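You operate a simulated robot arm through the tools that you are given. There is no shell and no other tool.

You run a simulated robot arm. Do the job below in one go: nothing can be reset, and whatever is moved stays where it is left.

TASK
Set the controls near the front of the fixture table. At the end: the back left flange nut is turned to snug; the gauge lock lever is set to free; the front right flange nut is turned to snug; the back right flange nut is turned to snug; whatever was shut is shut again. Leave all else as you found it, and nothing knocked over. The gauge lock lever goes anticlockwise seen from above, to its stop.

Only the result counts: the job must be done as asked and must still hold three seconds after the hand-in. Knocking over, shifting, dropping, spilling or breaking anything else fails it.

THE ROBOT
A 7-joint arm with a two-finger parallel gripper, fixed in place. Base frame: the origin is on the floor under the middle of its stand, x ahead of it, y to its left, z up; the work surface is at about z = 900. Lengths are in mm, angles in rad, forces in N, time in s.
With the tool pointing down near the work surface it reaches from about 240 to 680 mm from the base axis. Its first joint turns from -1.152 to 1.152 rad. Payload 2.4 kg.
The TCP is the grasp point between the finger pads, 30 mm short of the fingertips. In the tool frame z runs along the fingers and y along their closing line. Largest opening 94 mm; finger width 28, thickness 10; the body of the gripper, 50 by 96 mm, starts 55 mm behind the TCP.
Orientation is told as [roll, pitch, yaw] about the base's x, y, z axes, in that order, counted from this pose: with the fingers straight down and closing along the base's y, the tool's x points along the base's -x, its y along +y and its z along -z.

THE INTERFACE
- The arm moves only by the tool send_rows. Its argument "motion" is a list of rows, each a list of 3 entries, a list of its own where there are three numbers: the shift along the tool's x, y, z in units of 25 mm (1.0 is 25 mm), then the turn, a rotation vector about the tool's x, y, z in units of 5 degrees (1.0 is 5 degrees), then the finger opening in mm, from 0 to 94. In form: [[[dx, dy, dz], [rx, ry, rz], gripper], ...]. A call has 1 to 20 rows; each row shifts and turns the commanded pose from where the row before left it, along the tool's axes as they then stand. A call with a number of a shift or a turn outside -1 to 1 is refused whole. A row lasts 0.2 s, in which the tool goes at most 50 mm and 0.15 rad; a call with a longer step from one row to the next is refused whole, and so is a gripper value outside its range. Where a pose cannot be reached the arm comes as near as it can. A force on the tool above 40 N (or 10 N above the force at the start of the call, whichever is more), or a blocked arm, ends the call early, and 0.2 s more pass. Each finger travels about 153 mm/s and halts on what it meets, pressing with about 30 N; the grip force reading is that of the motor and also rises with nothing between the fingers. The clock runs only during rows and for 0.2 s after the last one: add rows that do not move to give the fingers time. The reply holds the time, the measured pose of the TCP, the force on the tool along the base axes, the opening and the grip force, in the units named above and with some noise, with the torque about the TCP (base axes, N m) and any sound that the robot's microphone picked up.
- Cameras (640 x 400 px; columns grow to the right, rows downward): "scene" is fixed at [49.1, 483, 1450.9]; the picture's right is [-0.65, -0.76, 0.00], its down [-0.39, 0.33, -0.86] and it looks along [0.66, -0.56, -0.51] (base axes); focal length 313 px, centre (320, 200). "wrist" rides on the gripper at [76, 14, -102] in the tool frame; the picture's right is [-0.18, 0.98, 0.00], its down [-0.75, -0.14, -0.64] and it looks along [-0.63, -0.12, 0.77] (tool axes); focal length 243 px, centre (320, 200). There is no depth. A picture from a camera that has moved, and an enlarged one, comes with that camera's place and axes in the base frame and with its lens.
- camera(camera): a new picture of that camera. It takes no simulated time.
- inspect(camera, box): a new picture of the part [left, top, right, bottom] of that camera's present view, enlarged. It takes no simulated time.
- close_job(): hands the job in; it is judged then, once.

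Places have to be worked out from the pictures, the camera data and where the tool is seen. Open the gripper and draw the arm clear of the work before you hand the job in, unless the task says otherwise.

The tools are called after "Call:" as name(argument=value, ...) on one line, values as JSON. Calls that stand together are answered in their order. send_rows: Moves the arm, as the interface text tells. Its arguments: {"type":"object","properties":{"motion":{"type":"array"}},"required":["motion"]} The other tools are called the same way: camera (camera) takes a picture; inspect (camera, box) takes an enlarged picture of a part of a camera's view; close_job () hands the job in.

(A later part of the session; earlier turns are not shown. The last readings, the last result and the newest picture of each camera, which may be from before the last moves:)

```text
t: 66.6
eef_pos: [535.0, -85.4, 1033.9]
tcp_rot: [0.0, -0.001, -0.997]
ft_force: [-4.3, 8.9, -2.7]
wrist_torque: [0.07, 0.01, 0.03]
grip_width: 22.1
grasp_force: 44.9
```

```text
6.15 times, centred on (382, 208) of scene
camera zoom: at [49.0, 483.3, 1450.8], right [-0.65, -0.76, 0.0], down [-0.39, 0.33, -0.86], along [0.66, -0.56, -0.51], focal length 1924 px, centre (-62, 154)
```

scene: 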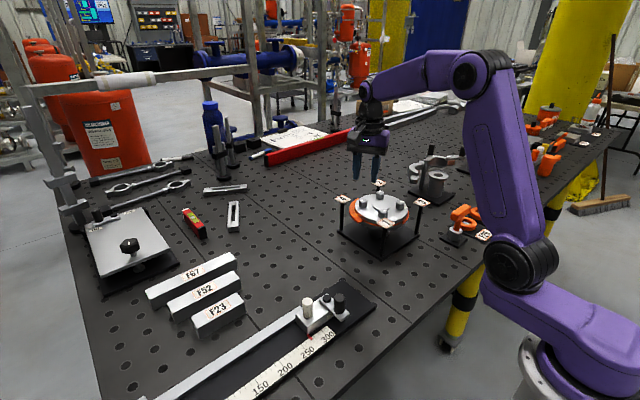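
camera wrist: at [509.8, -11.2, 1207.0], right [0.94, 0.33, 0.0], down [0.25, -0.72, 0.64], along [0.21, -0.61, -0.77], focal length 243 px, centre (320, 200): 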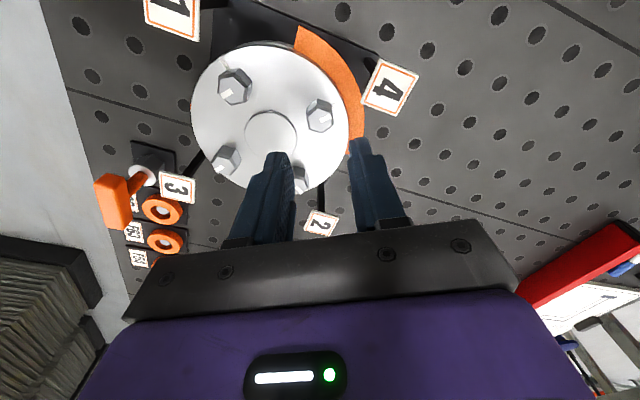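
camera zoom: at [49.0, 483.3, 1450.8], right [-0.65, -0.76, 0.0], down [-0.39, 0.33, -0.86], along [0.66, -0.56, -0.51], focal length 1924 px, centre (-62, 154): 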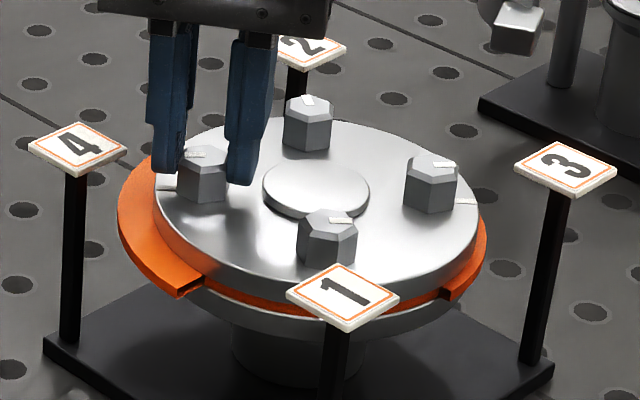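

It snaps out at about 85° in one step to the full 16 mm, so it is a state cue tied to nut 4 becoming snug after 2 and 3, and it may be about order. I'll test another order: first back nut 4 off 20° and release it.

Call:
send_rows(motion=[[[0, 0, 0], [0, 0, -0.5], 10], [[0, 0, -0.001], [0, 0, -0.5], 10], [[0, 0, -0.001], [0, 0, -0.5], 10], [[0, 0, -0.001], [0, 0, -0.5], 10], [[0, 0, -0.001], [0, 0, -0.5], 10], [[0, 0, -0.001], [0, 0, -0.5], 10], [[0, 0, -0.001], [0, 0, -0.5], 10], [[0, 0, 0], [0, 0, 0], 10], [[0, 0, 0], [0, 0, 0], 34], [[0, 0, 0], [0, 0, 0], 34], [[0, 0, -0.5], [0, 0, 0], 34], [[0, 0, -0.5], [0, 0, 0], 34], [[0, 0, -0.6], [0, 0, 0], 34], [[0, 0, -0.6], [0, 0, 0], 34], [[0, 0, 0], [0, 0, 0], 34]])

Call:
inspect(camera="scene", box=[330, 175, 434, 240])

Call:
camera(camera="wrist")

```text
t: 69.8
eef_pos: [535.8, -84.4, 1088.9]
tcp_rot: [0.0, 0.0, -0.688]
ft_force: [-0.1, 0.3, 0.4]
wrist_torque: [-0.01, 0.01, -0.01]
grip_width: 34.3
grasp_force: 0.1
```

```text
6.15 times, centred on (382, 208) of scene
camera zoom: at [49.1, 483.0, 1450.9], right [-0.65, -0.76, 0.0], down [-0.39, 0.33, -0.86], along [0.66, -0.56, -0.51], focal length 1924 px, centre (-62, 154)
```

zoom: 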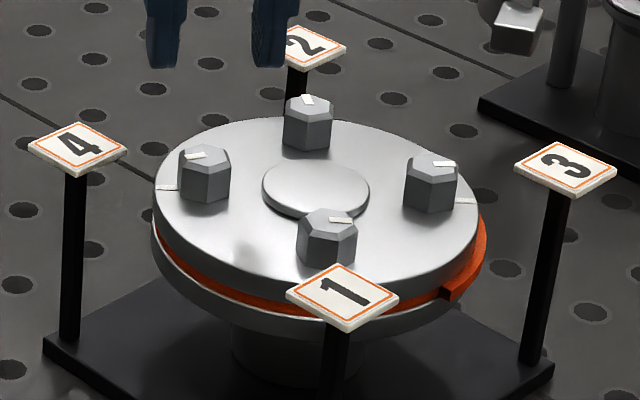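

```text
taken
camera wrist: at [485.8, -25.1, 1192.7], right [0.77, 0.64, 0.0], down [0.49, -0.59, 0.64], along [0.41, -0.49, -0.77], focal length 243 px, centre (320, 200)
```

wrist: 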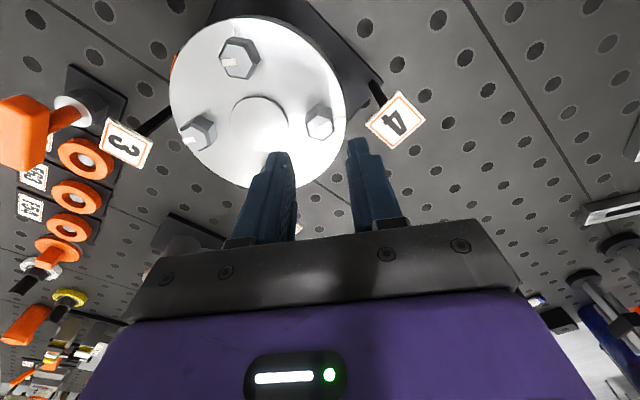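

Nut 4 is off snug and its gasket is back in. Now I go to nut 3 (yaw −60°) to back it off as well for the order test.

Call:
send_rows(motion=[[[0, 0, 0], [0, 0, 0.82], 34], [[0, 0, 0], [0, 0, 0.82], 34], [[0, 0, 0], [0, 0, 0.82], 34], [[0, 0, 0], [0, 0, 0.82], 34], [[0, 0, 0], [0, 0, 0.82], 34], [[-0.208, -0.776, 0], [0, 0, 0], 34], [[-0.208, -0.776, 0], [0, 0, 0], 34], [[-0.208, -0.776, 0], [0, 0, 0], 34], [[-0.208, -0.776, 0], [0, 0, 0], 34], [[-0.208, -0.776, 0], [0, 0, 0], 34], [[0, 0, 0], [0, 0, 0], 34], [[0, 0, 0], [0, 0, 0], 34]])

Call:
camera(camera="wrist")

Call:
inspect(camera="wrist", box=[286, 96, 346, 156])

```text
t: 72.4
eef_pos: [464.5, -155.0, 1089.4]
tcp_rot: [-0.001, 0.0, -1.046]
ft_force: [0.0, -0.6, -0.6]
wrist_torque: [-0.01, 0.01, 0.0]
grip_width: 34.0
grasp_force: 0.0
```

```text
taken
camera wrist: at [438.4, -81.9, 1192.0], right [0.94, 0.33, 0.0], down [0.25, -0.72, 0.64], along [0.21, -0.61, -0.77], focal length 243 px, centre (320, 200)
```

wrist: 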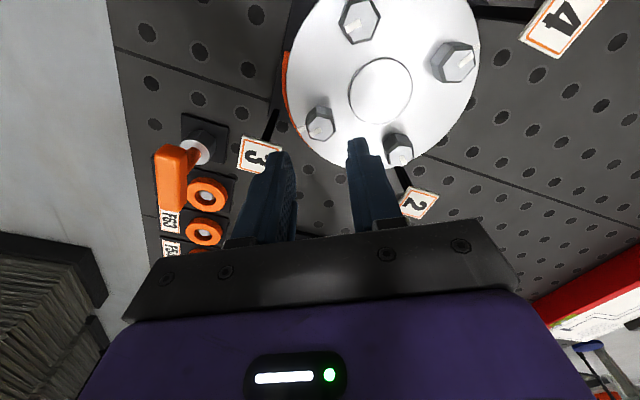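

```text
6.67 times, centred on (316, 126) of wrist
camera zoom: at [438.4, -81.9, 1192.0], right [0.94, 0.33, 0.0], down [0.25, -0.72, 0.64], along [0.21, -0.61, -0.77], focal length 1618 px, centre (347, 693)
```

zoom: 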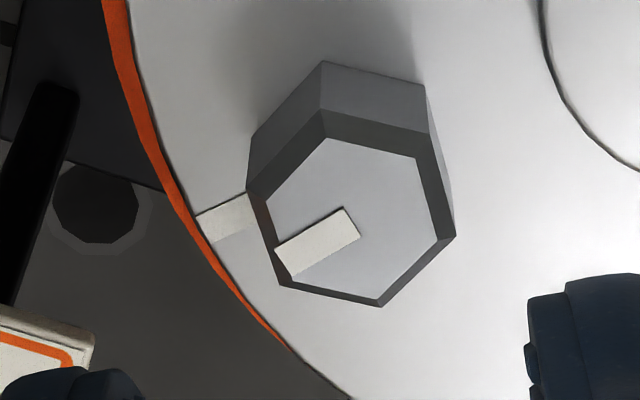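

Nut 3 seems to have turned back by several degrees since I left it. I check the angles of all four nuts closely.

Call:
inspect(camera="wrist", box=[370, 110, 430, 170])

Call:
inspect(camera="wrist", box=[425, 30, 485, 90])

Call:
inspect(camera="wrist", box=[330, 0, 390, 50])

Call:
inspect(camera="scene", box=[355, 185, 411, 220])

```text
6.67 times, centred on (400, 140) of wrist
camera zoom: at [438.4, -81.9, 1192.0], right [0.94, 0.33, 0.0], down [0.25, -0.72, 0.64], along [0.21, -0.61, -0.77], focal length 1618 px, centre (-213, 600)
```

zoom: 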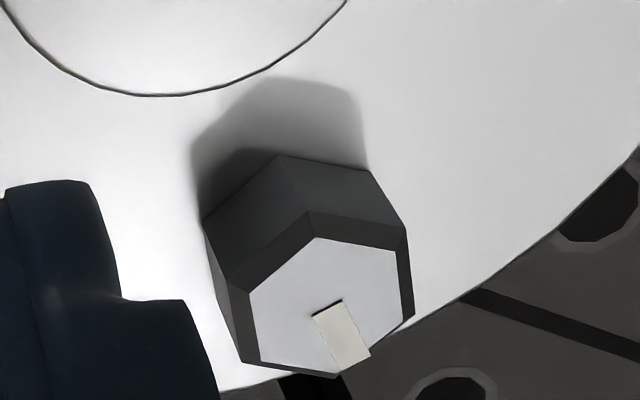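

```text
6.67 times, centred on (455, 60) of wrist
camera zoom: at [438.4, -81.9, 1192.0], right [0.94, 0.33, 0.0], down [0.25, -0.72, 0.64], along [0.21, -0.61, -0.77], focal length 1618 px, centre (-580, 1133)
```

zoom: 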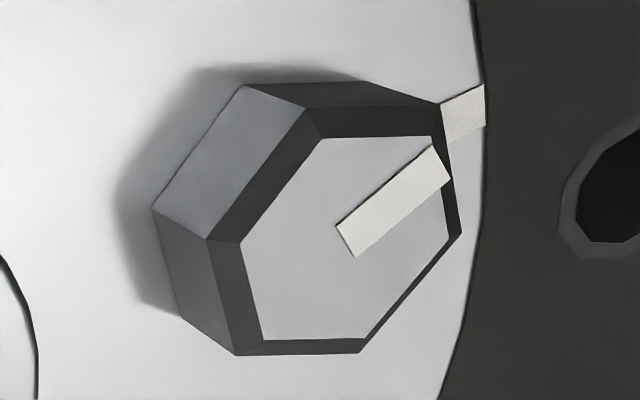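

```text
8.00 times, centred on (360, 25) of wrist
camera zoom: at [438.4, -81.9, 1192.0], right [0.94, 0.33, 0.0], down [0.25, -0.72, 0.64], along [0.21, -0.61, -0.77], focal length 1941 px, centre (0, 1600)
```

zoom: 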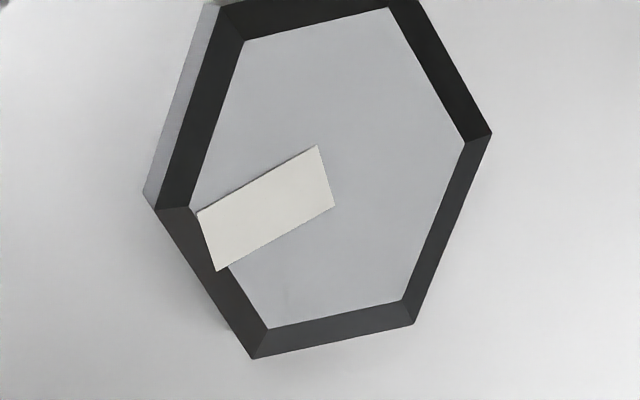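

```text
11.43 times, centred on (383, 202) of scene
camera zoom: at [49.1, 483.0, 1450.9], right [-0.65, -0.76, 0.0], down [-0.39, 0.33, -0.86], along [0.66, -0.56, -0.51], focal length 3573 px, centre (-400, 171)
```

zoom: 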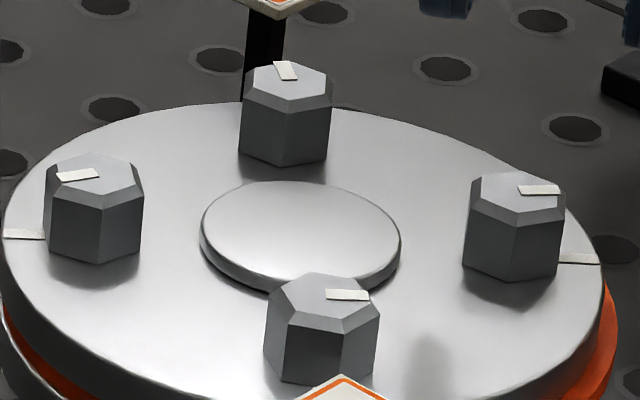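

Nut 3 now reads about −128.6° (was −135°) and nut 2 about −35.5° (was −46°), so both have crept back; nut 4 reads where I left it. I wait 8 s without moving to see whether they creep with time.

Call:
send_rows(motion=[[[0, 0, 0], [0, 0, 0], 34], [[0, 0, 0], [0, 0, 0], 34], [[0, 0, 0], [0, 0, 0], 34], [[0, 0, 0], [0, 0, 0], 34], [[0, 0, 0], [0, 0, 0], 34], [[0, 0, 0], [0, 0, 0], 34], [[0, 0, 0], [0, 0, 0], 34], [[0, 0, 0], [0, 0, 0], 34], [[0, 0, 0], [0, 0, 0], 34], [[0, 0, 0], [0, 0, 0], 34], [[0, 0, 0], [0, 0, 0], 34], [[0, 0, 0], [0, 0, 0], 34], [[0, 0, 0], [0, 0, 0], 34], [[0, 0, 0], [0, 0, 0], 34], [[0, 0, 0], [0, 0, 0], 34], [[0, 0, 0], [0, 0, 0], 34], [[0, 0, 0], [0, 0, 0], 34], [[0, 0, 0], [0, 0, 0], 34], [[0, 0, 0], [0, 0, 0], 34], [[0, 0, 0], [0, 0, 0], 34]])

Call:
send_rows(motion=[[[0, 0, 0], [0, 0, 0], 34], [[0, 0, 0], [0, 0, 0], 34], [[0, 0, 0], [0, 0, 0], 34], [[0, 0, 0], [0, 0, 0], 34], [[0, 0, 0], [0, 0, 0], 34], [[0, 0, 0], [0, 0, 0], 34], [[0, 0, 0], [0, 0, 0], 34], [[0, 0, 0], [0, 0, 0], 34], [[0, 0, 0], [0, 0, 0], 34], [[0, 0, 0], [0, 0, 0], 34], [[0, 0, 0], [0, 0, 0], 34], [[0, 0, 0], [0, 0, 0], 34], [[0, 0, 0], [0, 0, 0], 34], [[0, 0, 0], [0, 0, 0], 34], [[0, 0, 0], [0, 0, 0], 34], [[0, 0, 0], [0, 0, 0], 34], [[0, 0, 0], [0, 0, 0], 34], [[0, 0, 0], [0, 0, 0], 34], [[0, 0, 0], [0, 0, 0], 34], [[0, 0, 0], [0, 0, 0], 34]])

Call:
inspect(camera="wrist", box=[286, 96, 346, 156])

Call:
inspect(camera="wrist", box=[370, 110, 430, 170])

Call:
inspect(camera="wrist", box=[425, 30, 485, 90])

```text
t: 76.6
eef_pos: [463.4, -154.5, 1089.6]
tcp_rot: [0.002, -0.002, -1.047]
ft_force: [-0.7, -0.5, -0.5]
wrist_torque: [0.04, 0.0, 0.02]
grip_width: 33.9
grasp_force: 0.1
```

```text
t: 80.8
eef_pos: [464.1, -155.2, 1090.1]
tcp_rot: [0.001, -0.001, -1.045]
ft_force: [0.5, -0.4, -0.7]
wrist_torque: [0.0, -0.03, 0.0]
grip_width: 33.8
grasp_force: 0.1
```

```text
6.67 times, centred on (316, 126) of wrist
camera zoom: at [438.5, -81.8, 1192.0], right [0.94, 0.33, 0.0], down [0.25, -0.72, 0.64], along [0.21, -0.61, -0.77], focal length 1618 px, centre (347, 693)
```

zoom: 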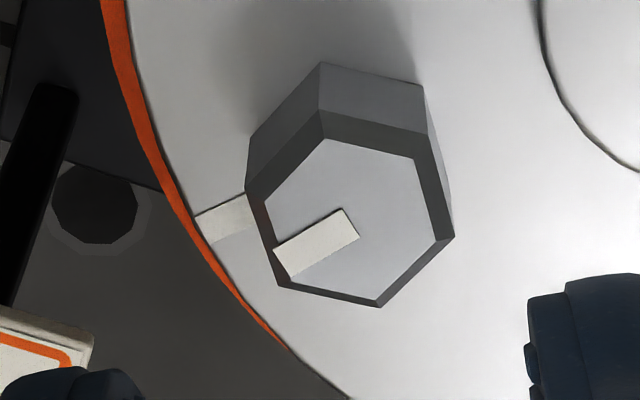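

```text
6.67 times, centred on (400, 140) of wrist
camera zoom: at [438.5, -81.8, 1192.0], right [0.94, 0.33, 0.0], down [0.25, -0.72, 0.64], along [0.21, -0.61, -0.77], focal length 1618 px, centre (-213, 600)
```

zoom: 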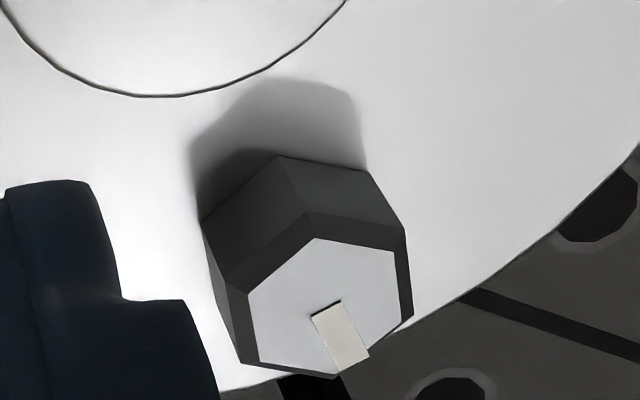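

```text
6.67 times, centred on (455, 60) of wrist
camera zoom: at [438.5, -81.8, 1192.0], right [0.94, 0.33, 0.0], down [0.25, -0.72, 0.64], along [0.21, -0.61, -0.77], focal length 1618 px, centre (-580, 1133)
```

zoom: 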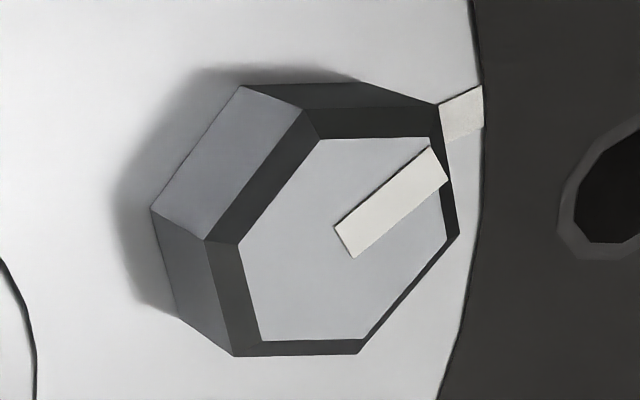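

No creep over 8 s, so nuts 2 and 3 must have backed off when a later nut was snugged. For the order test I grip nut 3 at its present angle (yaw ≈ −54°) and back it off.

Call:
send_rows(motion=[[[0, 0, 0.5], [0, 0, -0.6], 34], [[0, 0, 0.5], [0, 0, -0.6], 34], [[0, 0, 0.4], [0, 0, 0], 34], [[0, 0, 0.4], [0, 0, 0], 34], [[0, 0, 0.2], [0, 0, 0], 34], [[0, 0, 0.2], [0, 0, 0], 34], [[0, 0, 0], [0, 0, 0], 34], [[0, 0, 0], [0, 0, 0], 26], [[0, 0, 0], [0, 0, 0], 18], [[0, 0, 0], [0, 0, 0], 10], [[0, 0, 0], [0, 0, 0], 10]])

Call:
inspect(camera="wrist", box=[230, 100, 410, 235])

```text
t: 83.2
eef_pos: [464.7, -155.4, 1034.6]
tcp_rot: [-0.001, -0.001, -0.943]
ft_force: [3.3, 3.0, -3.0]
wrist_torque: [-0.25, -0.39, 0.05]
grip_width: 21.6
grasp_force: 44.9
```

```text
2.96 times, centred on (320, 168) of wrist
camera zoom: at [431.4, -85.0, 1136.4], right [0.9, 0.43, 0.0], down [0.33, -0.69, 0.64], along [0.28, -0.58, -0.77], focal length 719 px, centre (320, 296)
```

zoom: 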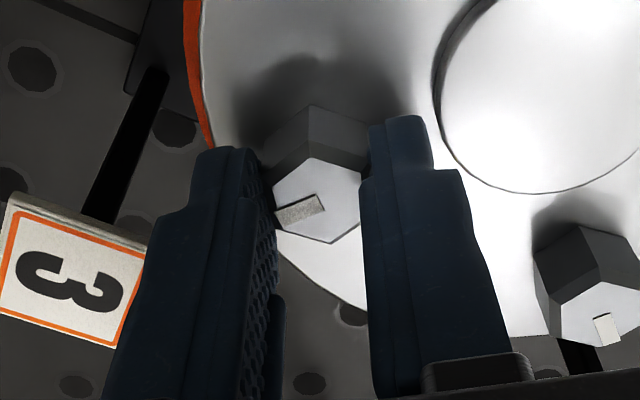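

Call:
send_rows(motion=[[[0, 0, 0], [0, 0, -0.5], 10], [[0, 0, -0.001], [0, 0, -0.5], 10], [[0, 0, 0], [0, 0, 0], 10]])

Call:
inspect(camera="scene", box=[330, 175, 434, 240])

Call:
send_rows(motion=[[[0, 0, 0], [0, 0, -0.5], 10], [[0, 0, -0.001], [0, 0, -0.5], 10], [[0, 0, -0.001], [0, 0, -0.5], 10], [[0, 0, -0.001], [0, 0, -0.5], 10], [[0, 0, 0], [0, 0, 0], 10]])

Call:
inspect(camera="scene", box=[330, 175, 434, 240])

```text
t: 84.0
eef_pos: [465.3, -154.8, 1032.5]
tcp_rot: [-0.001, 0.0, -0.854]
ft_force: [3.5, 6.1, -8.2]
wrist_torque: [-0.77, -0.92, 0.04]
grip_width: 21.8
grasp_force: 44.8
```

```text
6.15 times, centred on (382, 208) of scene
camera zoom: at [49.3, 483.2, 1450.8], right [-0.65, -0.76, 0.0], down [-0.39, 0.33, -0.86], along [0.66, -0.56, -0.51], focal length 1924 px, centre (-62, 154)
```

zoom: 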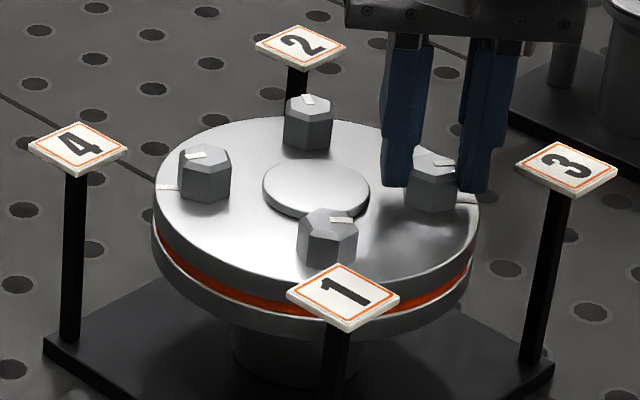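

```text
t: 85.2
eef_pos: [464.0, -155.4, 1034.9]
tcp_rot: [-0.001, 0.002, -0.681]
ft_force: [3.6, 8.4, -7.1]
wrist_torque: [-0.03, -0.47, 0.02]
grip_width: 22.0
grasp_force: 45.0
```

```text
6.15 times, centred on (382, 208) of scene
camera zoom: at [49.3, 483.2, 1450.8], right [-0.65, -0.76, 0.0], down [-0.39, 0.33, -0.86], along [0.66, -0.56, -0.51], focal length 1924 px, centre (-62, 154)
```

zoom: 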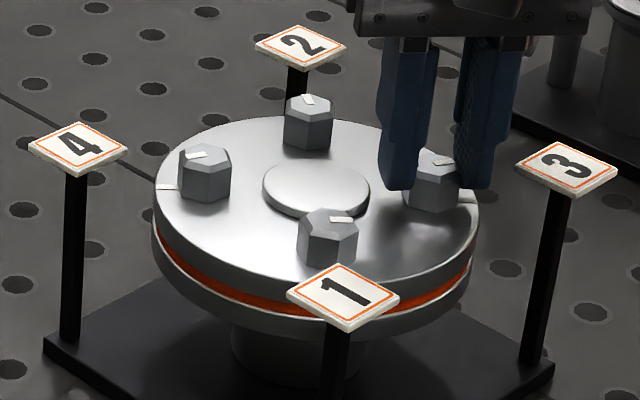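

Nut 3's squeeze vanishes once it is off snug. I release nut 3 (at about 69°), and go to nut 4 to snug it before nut 3 and see how far its gasket moves this time.

Call:
send_rows(motion=[[[0, 0, 0], [0, 0, 0], 34], [[0, 0, 0], [0, 0, 0], 34], [[0, 0, -0.5], [0, 0, 0], 34], [[0, 0, -0.5], [0, 0, 0], 34], [[0, 0, -0.6], [0, 0, 0], 34], [[0, 0, -0.6], [0, 0, 0], 34], [[0, 0, 0], [0, 0, 0], 34]])

Call:
camera(camera="wrist")

Call:
inspect(camera="wrist", box=[260, 0, 480, 180])

```text
t: 86.8
eef_pos: [463.8, -155.7, 1090.5]
tcp_rot: [0.0, 0.001, -0.682]
ft_force: [0.1, -0.1, -0.5]
wrist_torque: [0.03, 0.02, 0.02]
grip_width: 34.0
grasp_force: 0.1
```

```text
taken
camera wrist: at [414.1, -96.2, 1191.9], right [0.76, 0.65, 0.0], down [0.5, -0.58, 0.64], along [0.42, -0.49, -0.77], focal length 243 px, centre (320, 200)
```

wrist: 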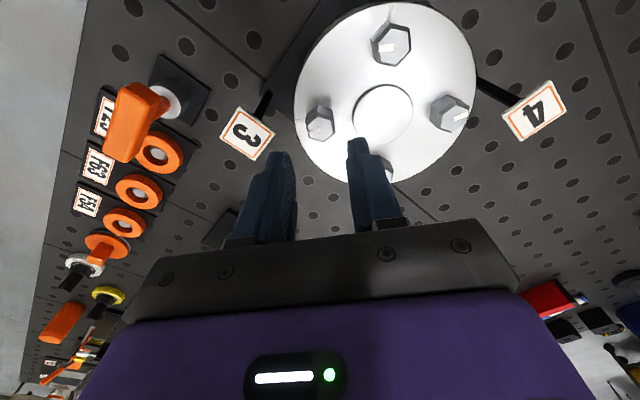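

```text
2.22 times, centred on (370, 90) of wrist
camera zoom: at [414.1, -96.2, 1191.9], right [0.76, 0.65, 0.0], down [0.5, -0.58, 0.64], along [0.42, -0.49, -0.77], focal length 539 px, centre (209, 444)
```

zoom: 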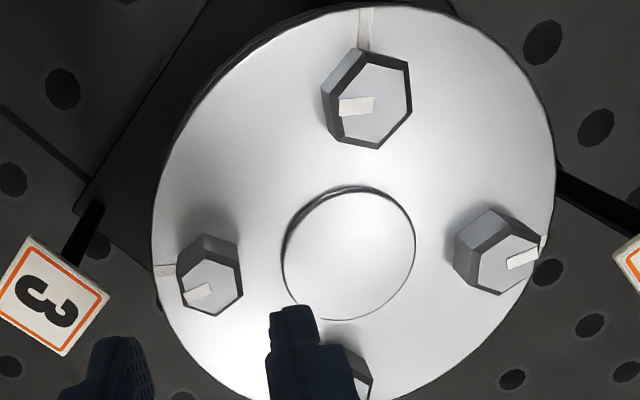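

Call:
send_rows(motion=[[[-0.087, 0.794, 0], [0, 0, 0], 34], [[-0.087, 0.794, 0], [0, 0, 0], 34], [[-0.087, 0.794, 0], [0, 0, 0], 34], [[-0.087, 0.794, 0], [0, 0, 0], 34], [[-0.087, 0.794, 0], [0, 0, 0], 34], [[0, 0, 0.5], [0, 0, 0], 34], [[0, 0, 0.5], [0, 0, 0], 34], [[0, 0, 0.4], [0, 0, 0], 34], [[0, 0, 0.4], [0, 0, 0], 34], [[0, 0, 0.2], [0, 0, 0], 34], [[0, 0, 0.2], [0, 0, 0], 34], [[0, 0, 0], [0, 0, 0], 34], [[0, 0, 0], [0, 0, 0], 26], [[0, 0, 0], [0, 0, 0], 18], [[0, 0, 0], [0, 0, 0], 10], [[0, 0, 0], [0, 0, 0], 10]])

Call:
inspect(camera="wrist", box=[230, 100, 410, 235])

```text
t: 90.2
eef_pos: [536.0, -85.4, 1034.0]
tcp_rot: [-0.001, 0.001, -0.681]
ft_force: [2.2, 4.5, -3.1]
wrist_torque: [-0.17, -0.44, 0.01]
grip_width: 21.7
grasp_force: 44.9
```

```text
2.96 times, centred on (320, 168) of wrist
camera zoom: at [486.0, -26.3, 1136.6], right [0.76, 0.65, 0.0], down [0.5, -0.58, 0.64], along [0.42, -0.49, -0.77], focal length 719 px, centre (320, 296)
```

zoom: 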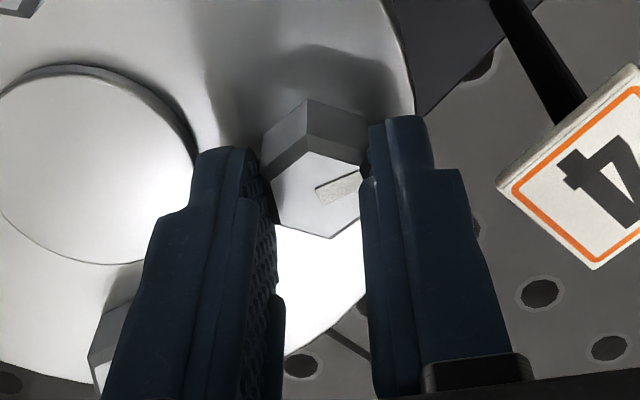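

Nut 4 is gripped at about 69°. I turn it 21° to snug and look at the gasket.

Call:
send_rows(motion=[[[0, 0, 0.001], [0, 0, 0.5], 10], [[0, 0, 0.001], [0, 0, 0.5], 10], [[0, 0, 0.001], [0, 0, 0.5], 10], [[0, 0, 0.001], [0, 0, 0.5], 10], [[0, 0, 0.001], [0, 0, 0.5], 10], [[0, 0, 0.001], [0, 0, 0.5], 10], [[0, 0, 0.001], [0, 0, 0.5], 10], [[0, 0, 0.001], [0, 0, 0.5], 10], [[0, 0, 0], [0, 0, 0.2], 10], [[0, 0, 0], [0, 0, 0], 10], [[0, 0, 0], [0, 0, 0], 10]])

Call:
inspect(camera="scene", box=[330, 175, 434, 240])

Call:
inspect(camera="wrist", box=[180, 60, 460, 240])

```text
t: 92.6
eef_pos: [536.5, -85.1, 1032.6]
tcp_rot: [0.0, 0.002, -1.049]
ft_force: [10.3, 0.2, -22.6]
wrist_torque: [-0.55, -0.62, 0.1]
grip_width: 21.9
grasp_force: 45.1
```

```text
6.15 times, centred on (382, 208) of scene
camera zoom: at [49.8, 483.0, 1450.9], right [-0.65, -0.76, 0.0], down [-0.39, 0.33, -0.86], along [0.66, -0.56, -0.51], focal length 1924 px, centre (-62, 154)
```

zoom: 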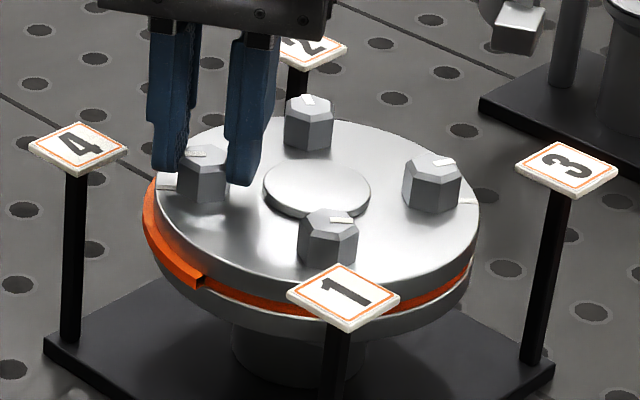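

```text
2.22 times, centred on (320, 150) of wrist
camera zoom: at [510.5, -12.4, 1136.4], right [0.94, 0.33, 0.0], down [0.25, -0.72, 0.64], along [0.21, -0.61, -0.77], focal length 539 px, centre (320, 311)
```

zoom: 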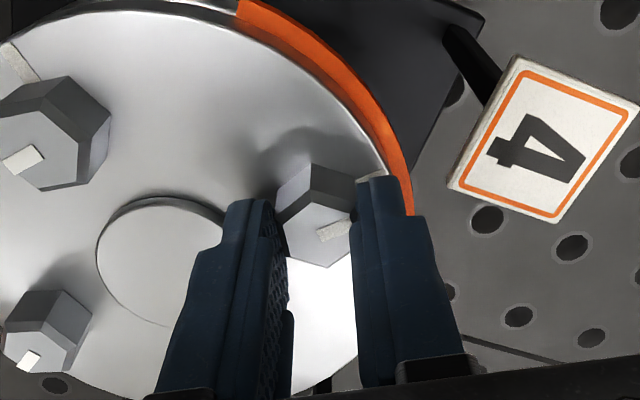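

With nut 3 off snug, nut 4's gasket moves only the normal 5 mm. So order or combination matters; I release nut 4 and go snug nut 3 next to compare.

Call:
send_rows(motion=[[[0, 0, 0], [0, 0, 0], 34], [[0, 0, 0], [0, 0, 0], 34], [[0, 0, -0.5], [0, 0, 0], 34], [[0, 0, -0.5], [0, 0, 0], 34], [[0, 0, -0.6], [0, 0, 0], 34], [[0, 0, -0.6], [0, 0, 0], 34], [[0, 0, 0], [0, 0, 0], 34]])

Call:
camera(camera="wrist")

Call:
inspect(camera="wrist", box=[200, 40, 400, 200])

Call:
inspect(camera="scene", box=[355, 185, 411, 220])

```text
t: 94.2
eef_pos: [534.6, -87.1, 1089.4]
tcp_rot: [0.001, 0.001, -1.049]
ft_force: [-0.1, 0.0, 0.0]
wrist_torque: [-0.01, -0.04, 0.0]
grip_width: 33.8
grasp_force: 0.0
```

```text
taken
camera wrist: at [509.9, -12.7, 1192.2], right [0.94, 0.33, 0.0], down [0.25, -0.72, 0.64], along [0.21, -0.61, -0.77], focal length 243 px, centre (320, 200)
```

wrist: 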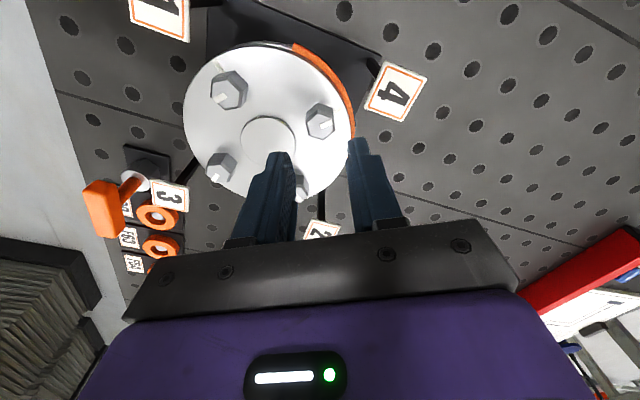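

```text
2.50 times, centred on (300, 120) of wrist
camera zoom: at [509.9, -12.7, 1192.2], right [0.94, 0.33, 0.0], down [0.25, -0.72, 0.64], along [0.21, -0.61, -0.77], focal length 606 px, centre (370, 400)
```

zoom: 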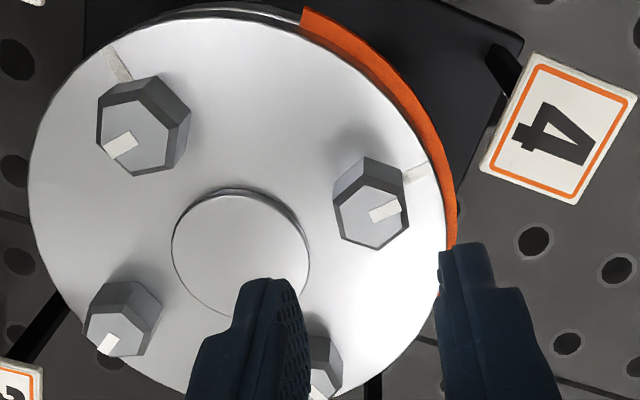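

```text
11.43 times, centred on (383, 202) of scene
camera zoom: at [49.1, 483.0, 1450.9], right [-0.65, -0.76, 0.0], down [-0.39, 0.33, -0.86], along [0.66, -0.56, -0.51], focal length 3573 px, centre (-400, 171)
```

zoom: 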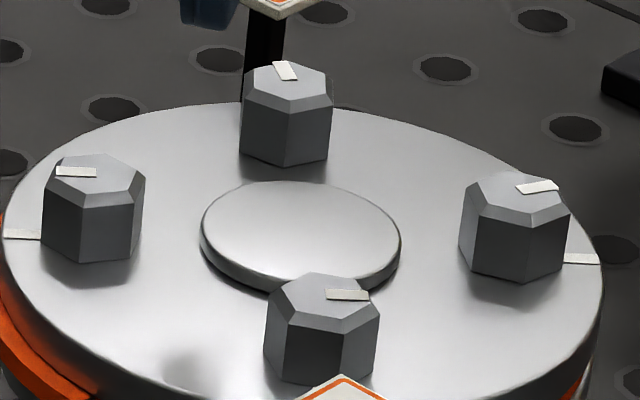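

Now to nut 3 at its present angle (yaw −39°): move, descend and grip.

Call:
send_rows(motion=[[[0, 0, 0], [0, 0, -0.84], 34], [[0, 0, 0], [0, 0, -0.84], 34], [[0, 0, 0], [0, 0, -0.84], 34], [[0, 0, 0], [0, 0, -0.84], 34], [[0, 0, 0], [0, 0, -0.84], 34], [[0.093, -0.792, 0], [0, 0, 0], 34], [[0.093, -0.792, 0], [0, 0, 0], 34], [[0.093, -0.792, 0], [0, 0, 0], 34], [[0.093, -0.792, 0], [0, 0, 0], 34], [[0.093, -0.792, 0], [0, 0, 0], 34], [[0, 0, 0.5], [0, 0, 0], 34], [[0, 0, 0.5], [0, 0, 0], 34], [[0, 0, 0.4], [0, 0, 0], 34], [[0, 0, 0.4], [0, 0, 0], 34], [[0, 0, 0.4], [0, 0, 0], 34], [[0, 0, 0], [0, 0, 0], 34], [[0, 0, 0], [0, 0, 0], 26], [[0, 0, 0], [0, 0, 0], 18], [[0, 0, 0], [0, 0, 0], 10], [[0, 0, 0], [0, 0, 0], 10]])

Call:
inspect(camera="wrist", box=[230, 100, 410, 235])

```text
t: 98.4
eef_pos: [462.6, -154.9, 1034.5]
tcp_rot: [-0.002, 0.0, -0.681]
ft_force: [-0.6, 1.5, -5.1]
wrist_torque: [-0.28, -0.42, 0.04]
grip_width: 21.7
grasp_force: 44.7
```

```text
2.96 times, centred on (320, 168) of wrist
camera zoom: at [413.8, -95.6, 1137.1], right [0.76, 0.65, 0.0], down [0.5, -0.58, 0.64], along [0.42, -0.49, -0.77], focal length 719 px, centre (320, 296)
```

zoom: 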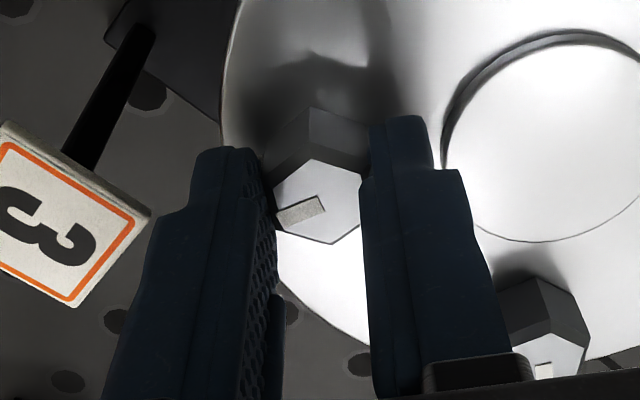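

Nut 3 is gripped with low force. I turn it 21° to snug and compare the gasket on both sides.

Call:
send_rows(motion=[[[0, 0, 0.003], [0, 0, 0.5], 10], [[0, 0, 0.003], [0, 0, 0.5], 10], [[0, 0, 0.003], [0, 0, 0.5], 10], [[0, 0, 0.003], [0, 0, 0.5], 10], [[0, 0, 0.003], [0, 0, 0.5], 10], [[0, 0, 0.003], [0, 0, 0.5], 10], [[0, 0, 0.003], [0, 0, 0.5], 10], [[0, 0, 0.003], [0, 0, 0.5], 10], [[0, 0, 0], [0, 0, 0.2], 10], [[0, 0, 0], [0, 0, 0], 10], [[0, 0, 0], [0, 0, 0], 10]])

Call:
inspect(camera="scene", box=[330, 175, 434, 240])

Call:
inspect(camera="wrist", box=[180, 60, 460, 240])

```text
t: 100.8
eef_pos: [463.3, -154.4, 1034.3]
tcp_rot: [0.0, 0.0, -1.047]
ft_force: [-1.6, 7.4, 16.8]
wrist_torque: [1.08, 0.57, -0.02]
grip_width: 21.7
grasp_force: 44.8
```

```text
6.15 times, centred on (382, 208) of scene
camera zoom: at [48.8, 483.3, 1450.8], right [-0.65, -0.76, 0.0], down [-0.39, 0.33, -0.86], along [0.66, -0.56, -0.51], focal length 1924 px, centre (-62, 154)
```

zoom: 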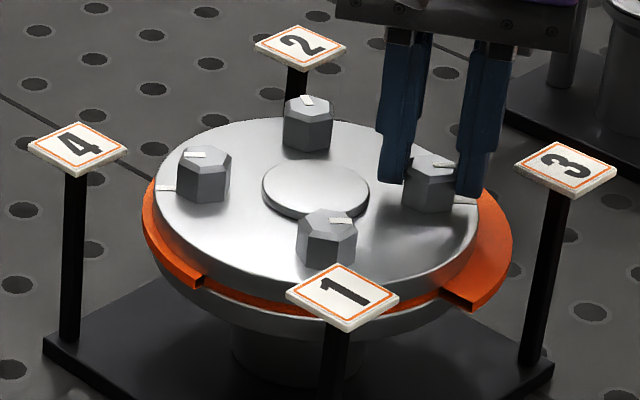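

```text
2.22 times, centred on (320, 150) of wrist
camera zoom: at [438.5, -81.2, 1136.7], right [0.94, 0.33, 0.0], down [0.25, -0.72, 0.64], along [0.21, -0.61, -0.77], focal length 539 px, centre (320, 311)
```

zoom: 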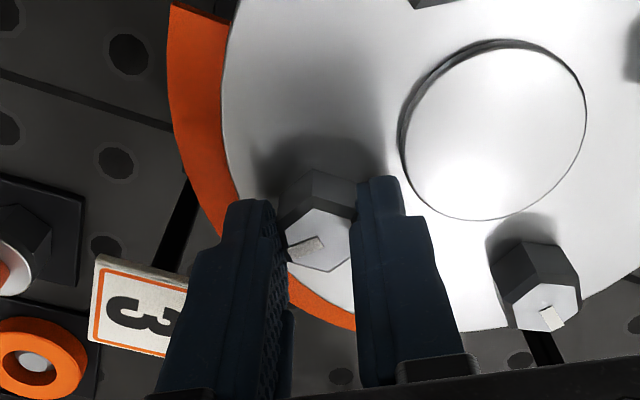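

This time nut 3, snugged last, is the one squeezed out 16 mm while nut 4 keeps 5 mm. I release nut 3, lift, and measure all nut angles again.

Call:
send_rows(motion=[[[0, 0, 0], [0, 0, 0], 34], [[0, 0, 0], [0, 0, 0], 34], [[0, 0, -0.5], [0, 0, 0], 34], [[0, 0, -0.5], [0, 0, 0], 34], [[0, 0, -0.6], [0, 0, 0], 34], [[0, 0, -0.6], [0, 0, 0], 34], [[0, 0, 0], [0, 0, 0], 34]])

Call:
inspect(camera="wrist", box=[286, 96, 346, 156])

Call:
inspect(camera="wrist", box=[370, 110, 430, 170])

Call:
inspect(camera="wrist", box=[425, 30, 485, 90])

Call:
inspect(camera="wrist", box=[250, 0, 490, 180])

```text
t: 102.4
eef_pos: [463.1, -155.5, 1089.7]
tcp_rot: [-0.001, 0.001, -1.048]
ft_force: [-1.0, 0.4, -0.2]
wrist_torque: [0.04, 0.03, 0.02]
grip_width: 33.7
grasp_force: 0.0
```

```text
6.67 times, centred on (316, 126) of wrist
camera zoom: at [439.1, -81.9, 1191.6], right [0.94, 0.33, 0.0], down [0.25, -0.72, 0.64], along [0.21, -0.61, -0.77], focal length 1618 px, centre (347, 693)
```

zoom: 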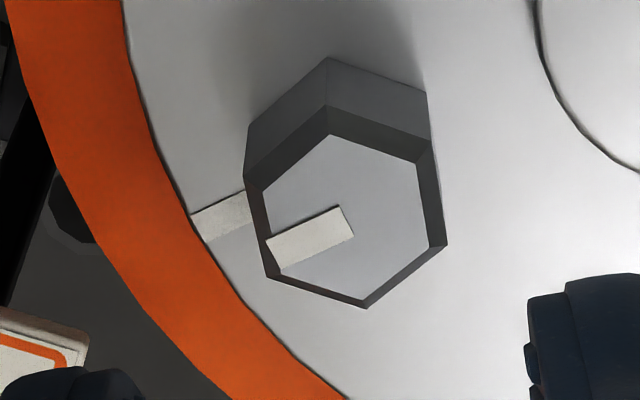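

```text
6.67 times, centred on (400, 140) of wrist
camera zoom: at [439.1, -81.9, 1191.6], right [0.94, 0.33, 0.0], down [0.25, -0.72, 0.64], along [0.21, -0.61, -0.77], focal length 1618 px, centre (-213, 600)
```

zoom: 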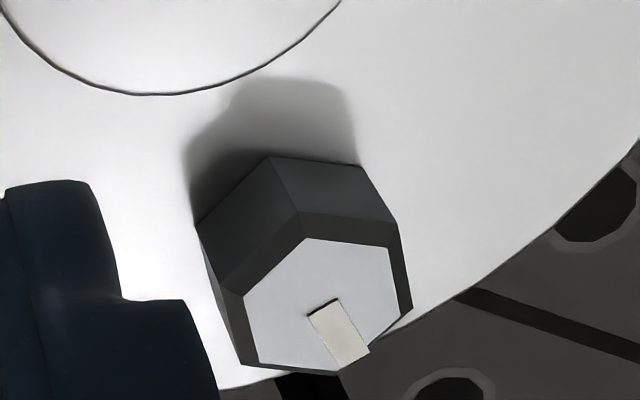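

```text
6.67 times, centred on (455, 60) of wrist
camera zoom: at [439.1, -81.9, 1191.6], right [0.94, 0.33, 0.0], down [0.25, -0.72, 0.64], along [0.21, -0.61, -0.77], focal length 1618 px, centre (-580, 1133)
```

zoom: 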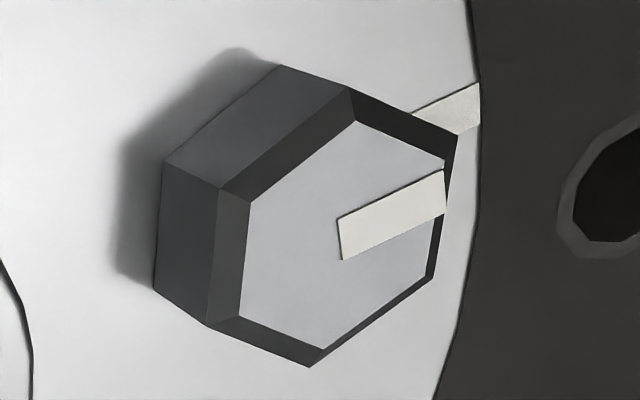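

```text
2.22 times, centred on (370, 90) of wrist
camera zoom: at [439.1, -81.9, 1191.6], right [0.94, 0.33, 0.0], down [0.25, -0.72, 0.64], along [0.21, -0.61, -0.77], focal length 539 px, centre (209, 444)
```

zoom: 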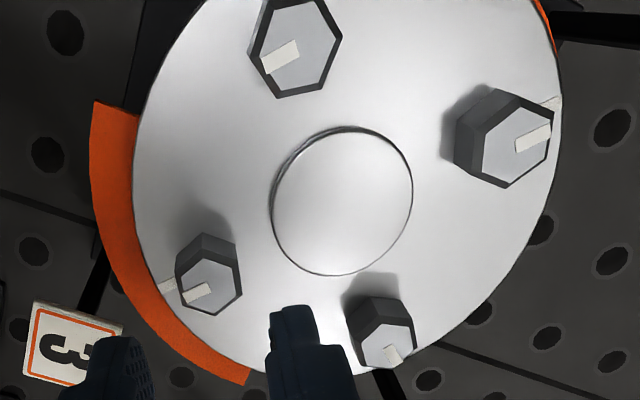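

Nut 4 reads about 46° and nut 3 about −133° (both near their ticks), but nut 2 is at about −34°, some 10° short. I go to nut 2 to bring it back to its tick and watch what the gasket does.

Call:
send_rows(motion=[[[0, 0, 0], [0, 0, -0.9], 34], [[0, 0, 0], [0, 0, -0.9], 34], [[-0.599, 0.72, 0], [0, 0, 0], 34], [[-0.599, 0.72, 0], [0, 0, 0], 34], [[-0.599, 0.72, 0], [0, 0, 0], 34], [[0, 0, 0], [0, 0, 0], 34], [[0, 0, 0], [0, 0, 0], 34]])

Call:
inspect(camera="wrist", box=[286, 96, 346, 156])

Call:
camera(camera="wrist")

```text
t: 104.0
eef_pos: [534.4, -156.6, 1088.6]
tcp_rot: [-0.001, -0.001, -0.89]
ft_force: [0.6, 0.1, -0.6]
wrist_torque: [0.0, 0.01, -0.01]
grip_width: 34.0
grasp_force: 0.0
```

```text
6.67 times, centred on (316, 126) of wrist
camera zoom: at [497.7, -88.4, 1191.5], right [0.88, 0.48, 0.0], down [0.36, -0.67, 0.64], along [0.31, -0.56, -0.77], focal length 1618 px, centre (347, 693)
```

zoom: 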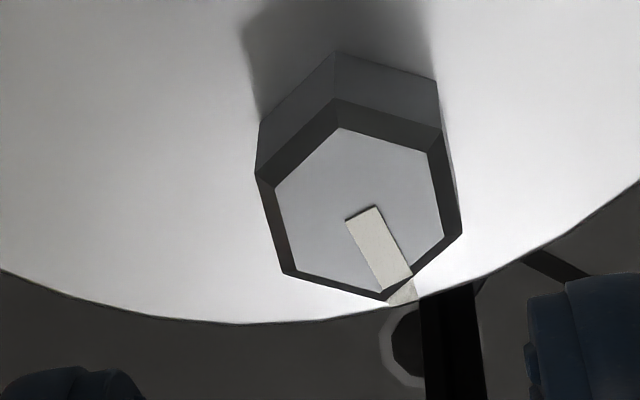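

```text
taken
camera wrist: at [497.7, -88.4, 1191.5], right [0.88, 0.48, 0.0], down [0.36, -0.67, 0.64], along [0.31, -0.56, -0.77], focal length 243 px, centre (320, 200)
```

wrist: 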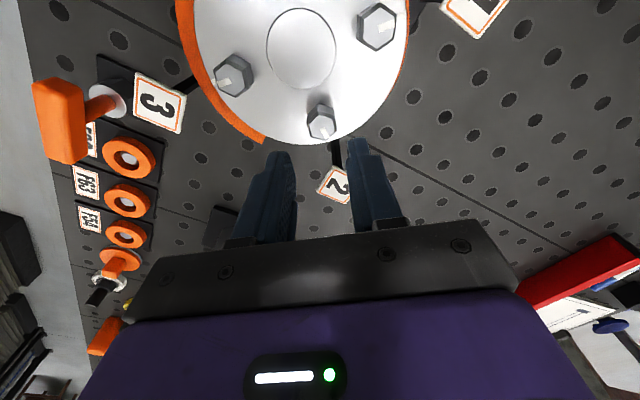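

Nut 2 sits at about 78° of turn (equivalent yaw −48°). I align to it, descend, and grip.

Call:
send_rows(motion=[[[0.024, 0.036, 0.5], [0, 0, -0.58], 34], [[0, 0, 0.5], [0, 0, 0], 34], [[0, 0, 0.4], [0, 0, 0], 34], [[0, 0, 0.4], [0, 0, 0], 34], [[0, 0, 0.4], [0, 0, 0], 34], [[0, 0, 0], [0, 0, 0], 34], [[0, 0, 0], [0, 0, 0], 26], [[0, 0, 0], [0, 0, 0], 18], [[0, 0, 0], [0, 0, 0], 10], [[0, 0, 0], [0, 0, 0], 10]])

Call:
inspect(camera="wrist", box=[230, 100, 410, 235])

```text
t: 106.2
eef_pos: [535.6, -155.3, 1034.0]
tcp_rot: [0.0, -0.001, -0.839]
ft_force: [3.3, 2.6, -3.1]
wrist_torque: [-0.24, -0.47, 0.05]
grip_width: 21.9
grasp_force: 44.9
```

```text
2.96 times, centred on (320, 168) of wrist
camera zoom: at [494.7, -88.5, 1136.1], right [0.85, 0.52, 0.0], down [0.4, -0.66, 0.64], along [0.33, -0.55, -0.77], focal length 719 px, centre (320, 296)
```

zoom: 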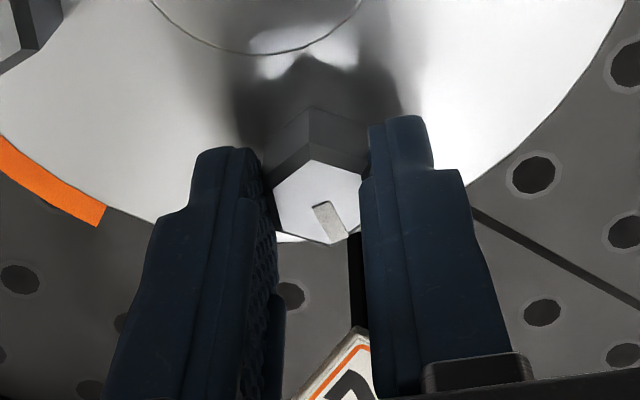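

Call:
send_rows(motion=[[[0, 0, 0.003], [0, 0, 0.5], 10], [[0, 0, 0.003], [0, 0, 0.5], 10], [[0, 0, 0.003], [0, 0, 0.5], 10], [[0, 0, 0.003], [0, 0, 0.5], 10], [[0, 0, 0.003], [0, 0, 0.38], 10], [[0, 0, 0], [0, 0, 0], 10], [[0, 0, 0], [0, 0, 0], 10]])

Call:
inspect(camera="wrist", box=[180, 60, 460, 240])

Call:
inspect(camera="scene", box=[330, 175, 434, 240])

```text
t: 107.8
eef_pos: [534.6, -155.6, 1033.5]
tcp_rot: [-0.001, 0.0, -1.047]
ft_force: [-0.1, 6.5, 4.1]
wrist_torque: [-0.12, -0.15, 0.03]
grip_width: 21.9
grasp_force: 44.8
```

```text
2.22 times, centred on (320, 150) of wrist
camera zoom: at [509.4, -81.5, 1136.0], right [0.94, 0.33, 0.0], down [0.25, -0.72, 0.64], along [0.21, -0.61, -0.77], focal length 539 px, centre (320, 311)
```

zoom: 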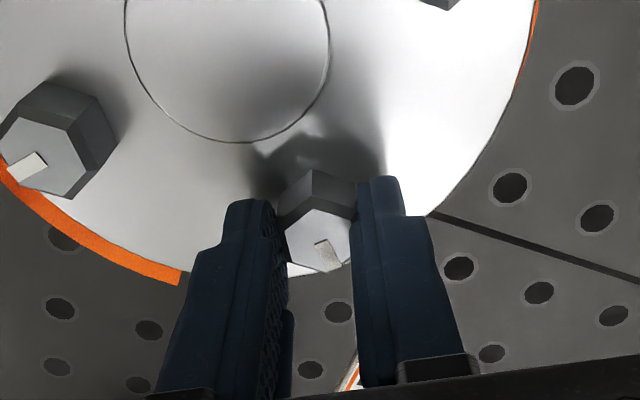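

```text
6.15 times, centred on (382, 208) of scene
camera zoom: at [49.0, 483.3, 1450.8], right [-0.65, -0.76, 0.0], down [-0.39, 0.33, -0.86], along [0.66, -0.56, -0.51], focal length 1924 px, centre (-62, 154)
```

zoom: 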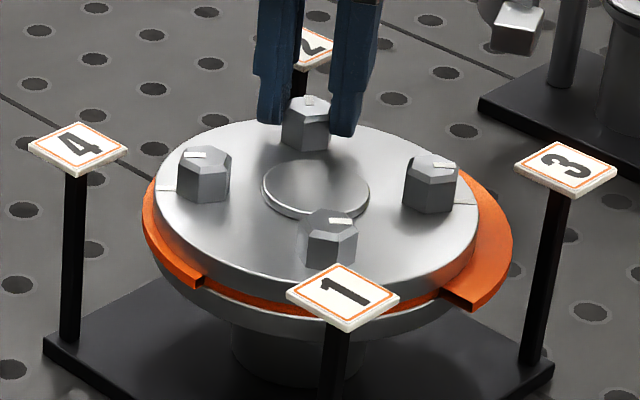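

Nut 2 is back at 90°. I release, lift to the same pose as after its first tightening, and compare gasket and angles.

Call:
send_rows(motion=[[[0, 0, 0], [0, 0, 0], 34], [[0, 0, 0], [0, 0, 0], 34], [[0, 0, -0.5], [0, 0, 0], 34], [[0, 0, -0.5], [0, 0, 0], 34], [[0, 0, -0.6], [0, 0, 0], 34], [[0, 0, -0.6], [0, 0, 0], 34], [[0, 0, 0], [0, 0, 0], 34]])

Call:
inspect(camera="wrist", box=[280, 90, 360, 160])

Call:
inspect(camera="wrist", box=[180, 0, 420, 180])

Call:
inspect(camera="scene", box=[355, 185, 411, 220])

```text
t: 109.4
eef_pos: [534.0, -155.3, 1088.6]
tcp_rot: [0.0, -0.001, -1.047]
ft_force: [-0.5, -0.1, 0.4]
wrist_torque: [-0.01, 0.01, -0.02]
grip_width: 34.1
grasp_force: 0.1
```

```text
5.71 times, centred on (320, 125) of wrist
camera zoom: at [509.1, -81.9, 1191.1], right [0.94, 0.33, 0.0], down [0.25, -0.72, 0.64], along [0.21, -0.61, -0.77], focal length 1386 px, centre (320, 629)
```

zoom: 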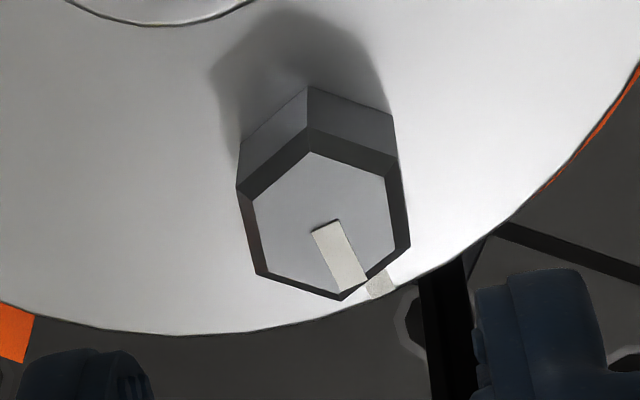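

```text
2.22 times, centred on (300, 90) of wrist
camera zoom: at [509.1, -81.9, 1191.1], right [0.94, 0.33, 0.0], down [0.25, -0.72, 0.64], along [0.21, -0.61, -0.77], focal length 539 px, centre (364, 444)
```

zoom: 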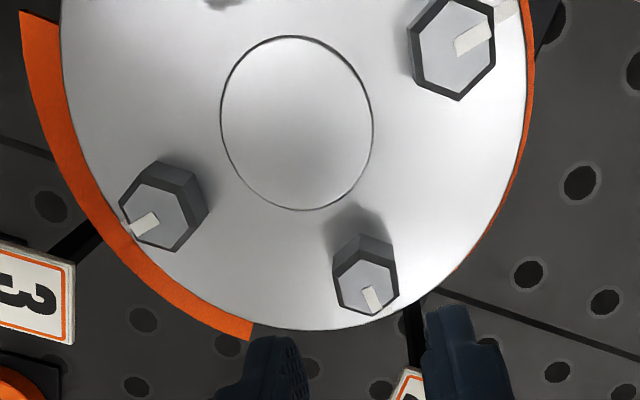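

```text
11.43 times, centred on (383, 202) of scene
camera zoom: at [49.1, 483.0, 1450.9], right [-0.65, -0.76, 0.0], down [-0.39, 0.33, -0.86], along [0.66, -0.56, -0.51], focal length 3573 px, centre (-400, 171)
```

zoom: 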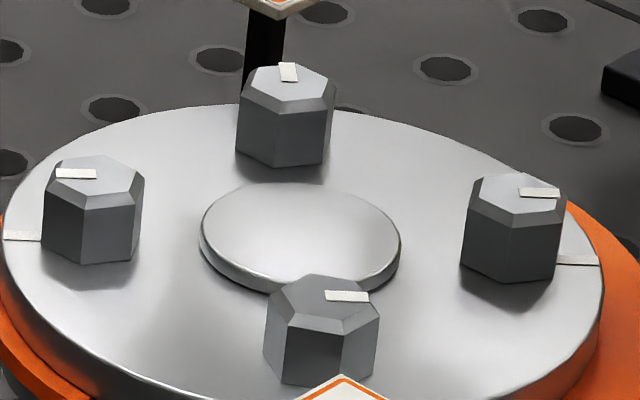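

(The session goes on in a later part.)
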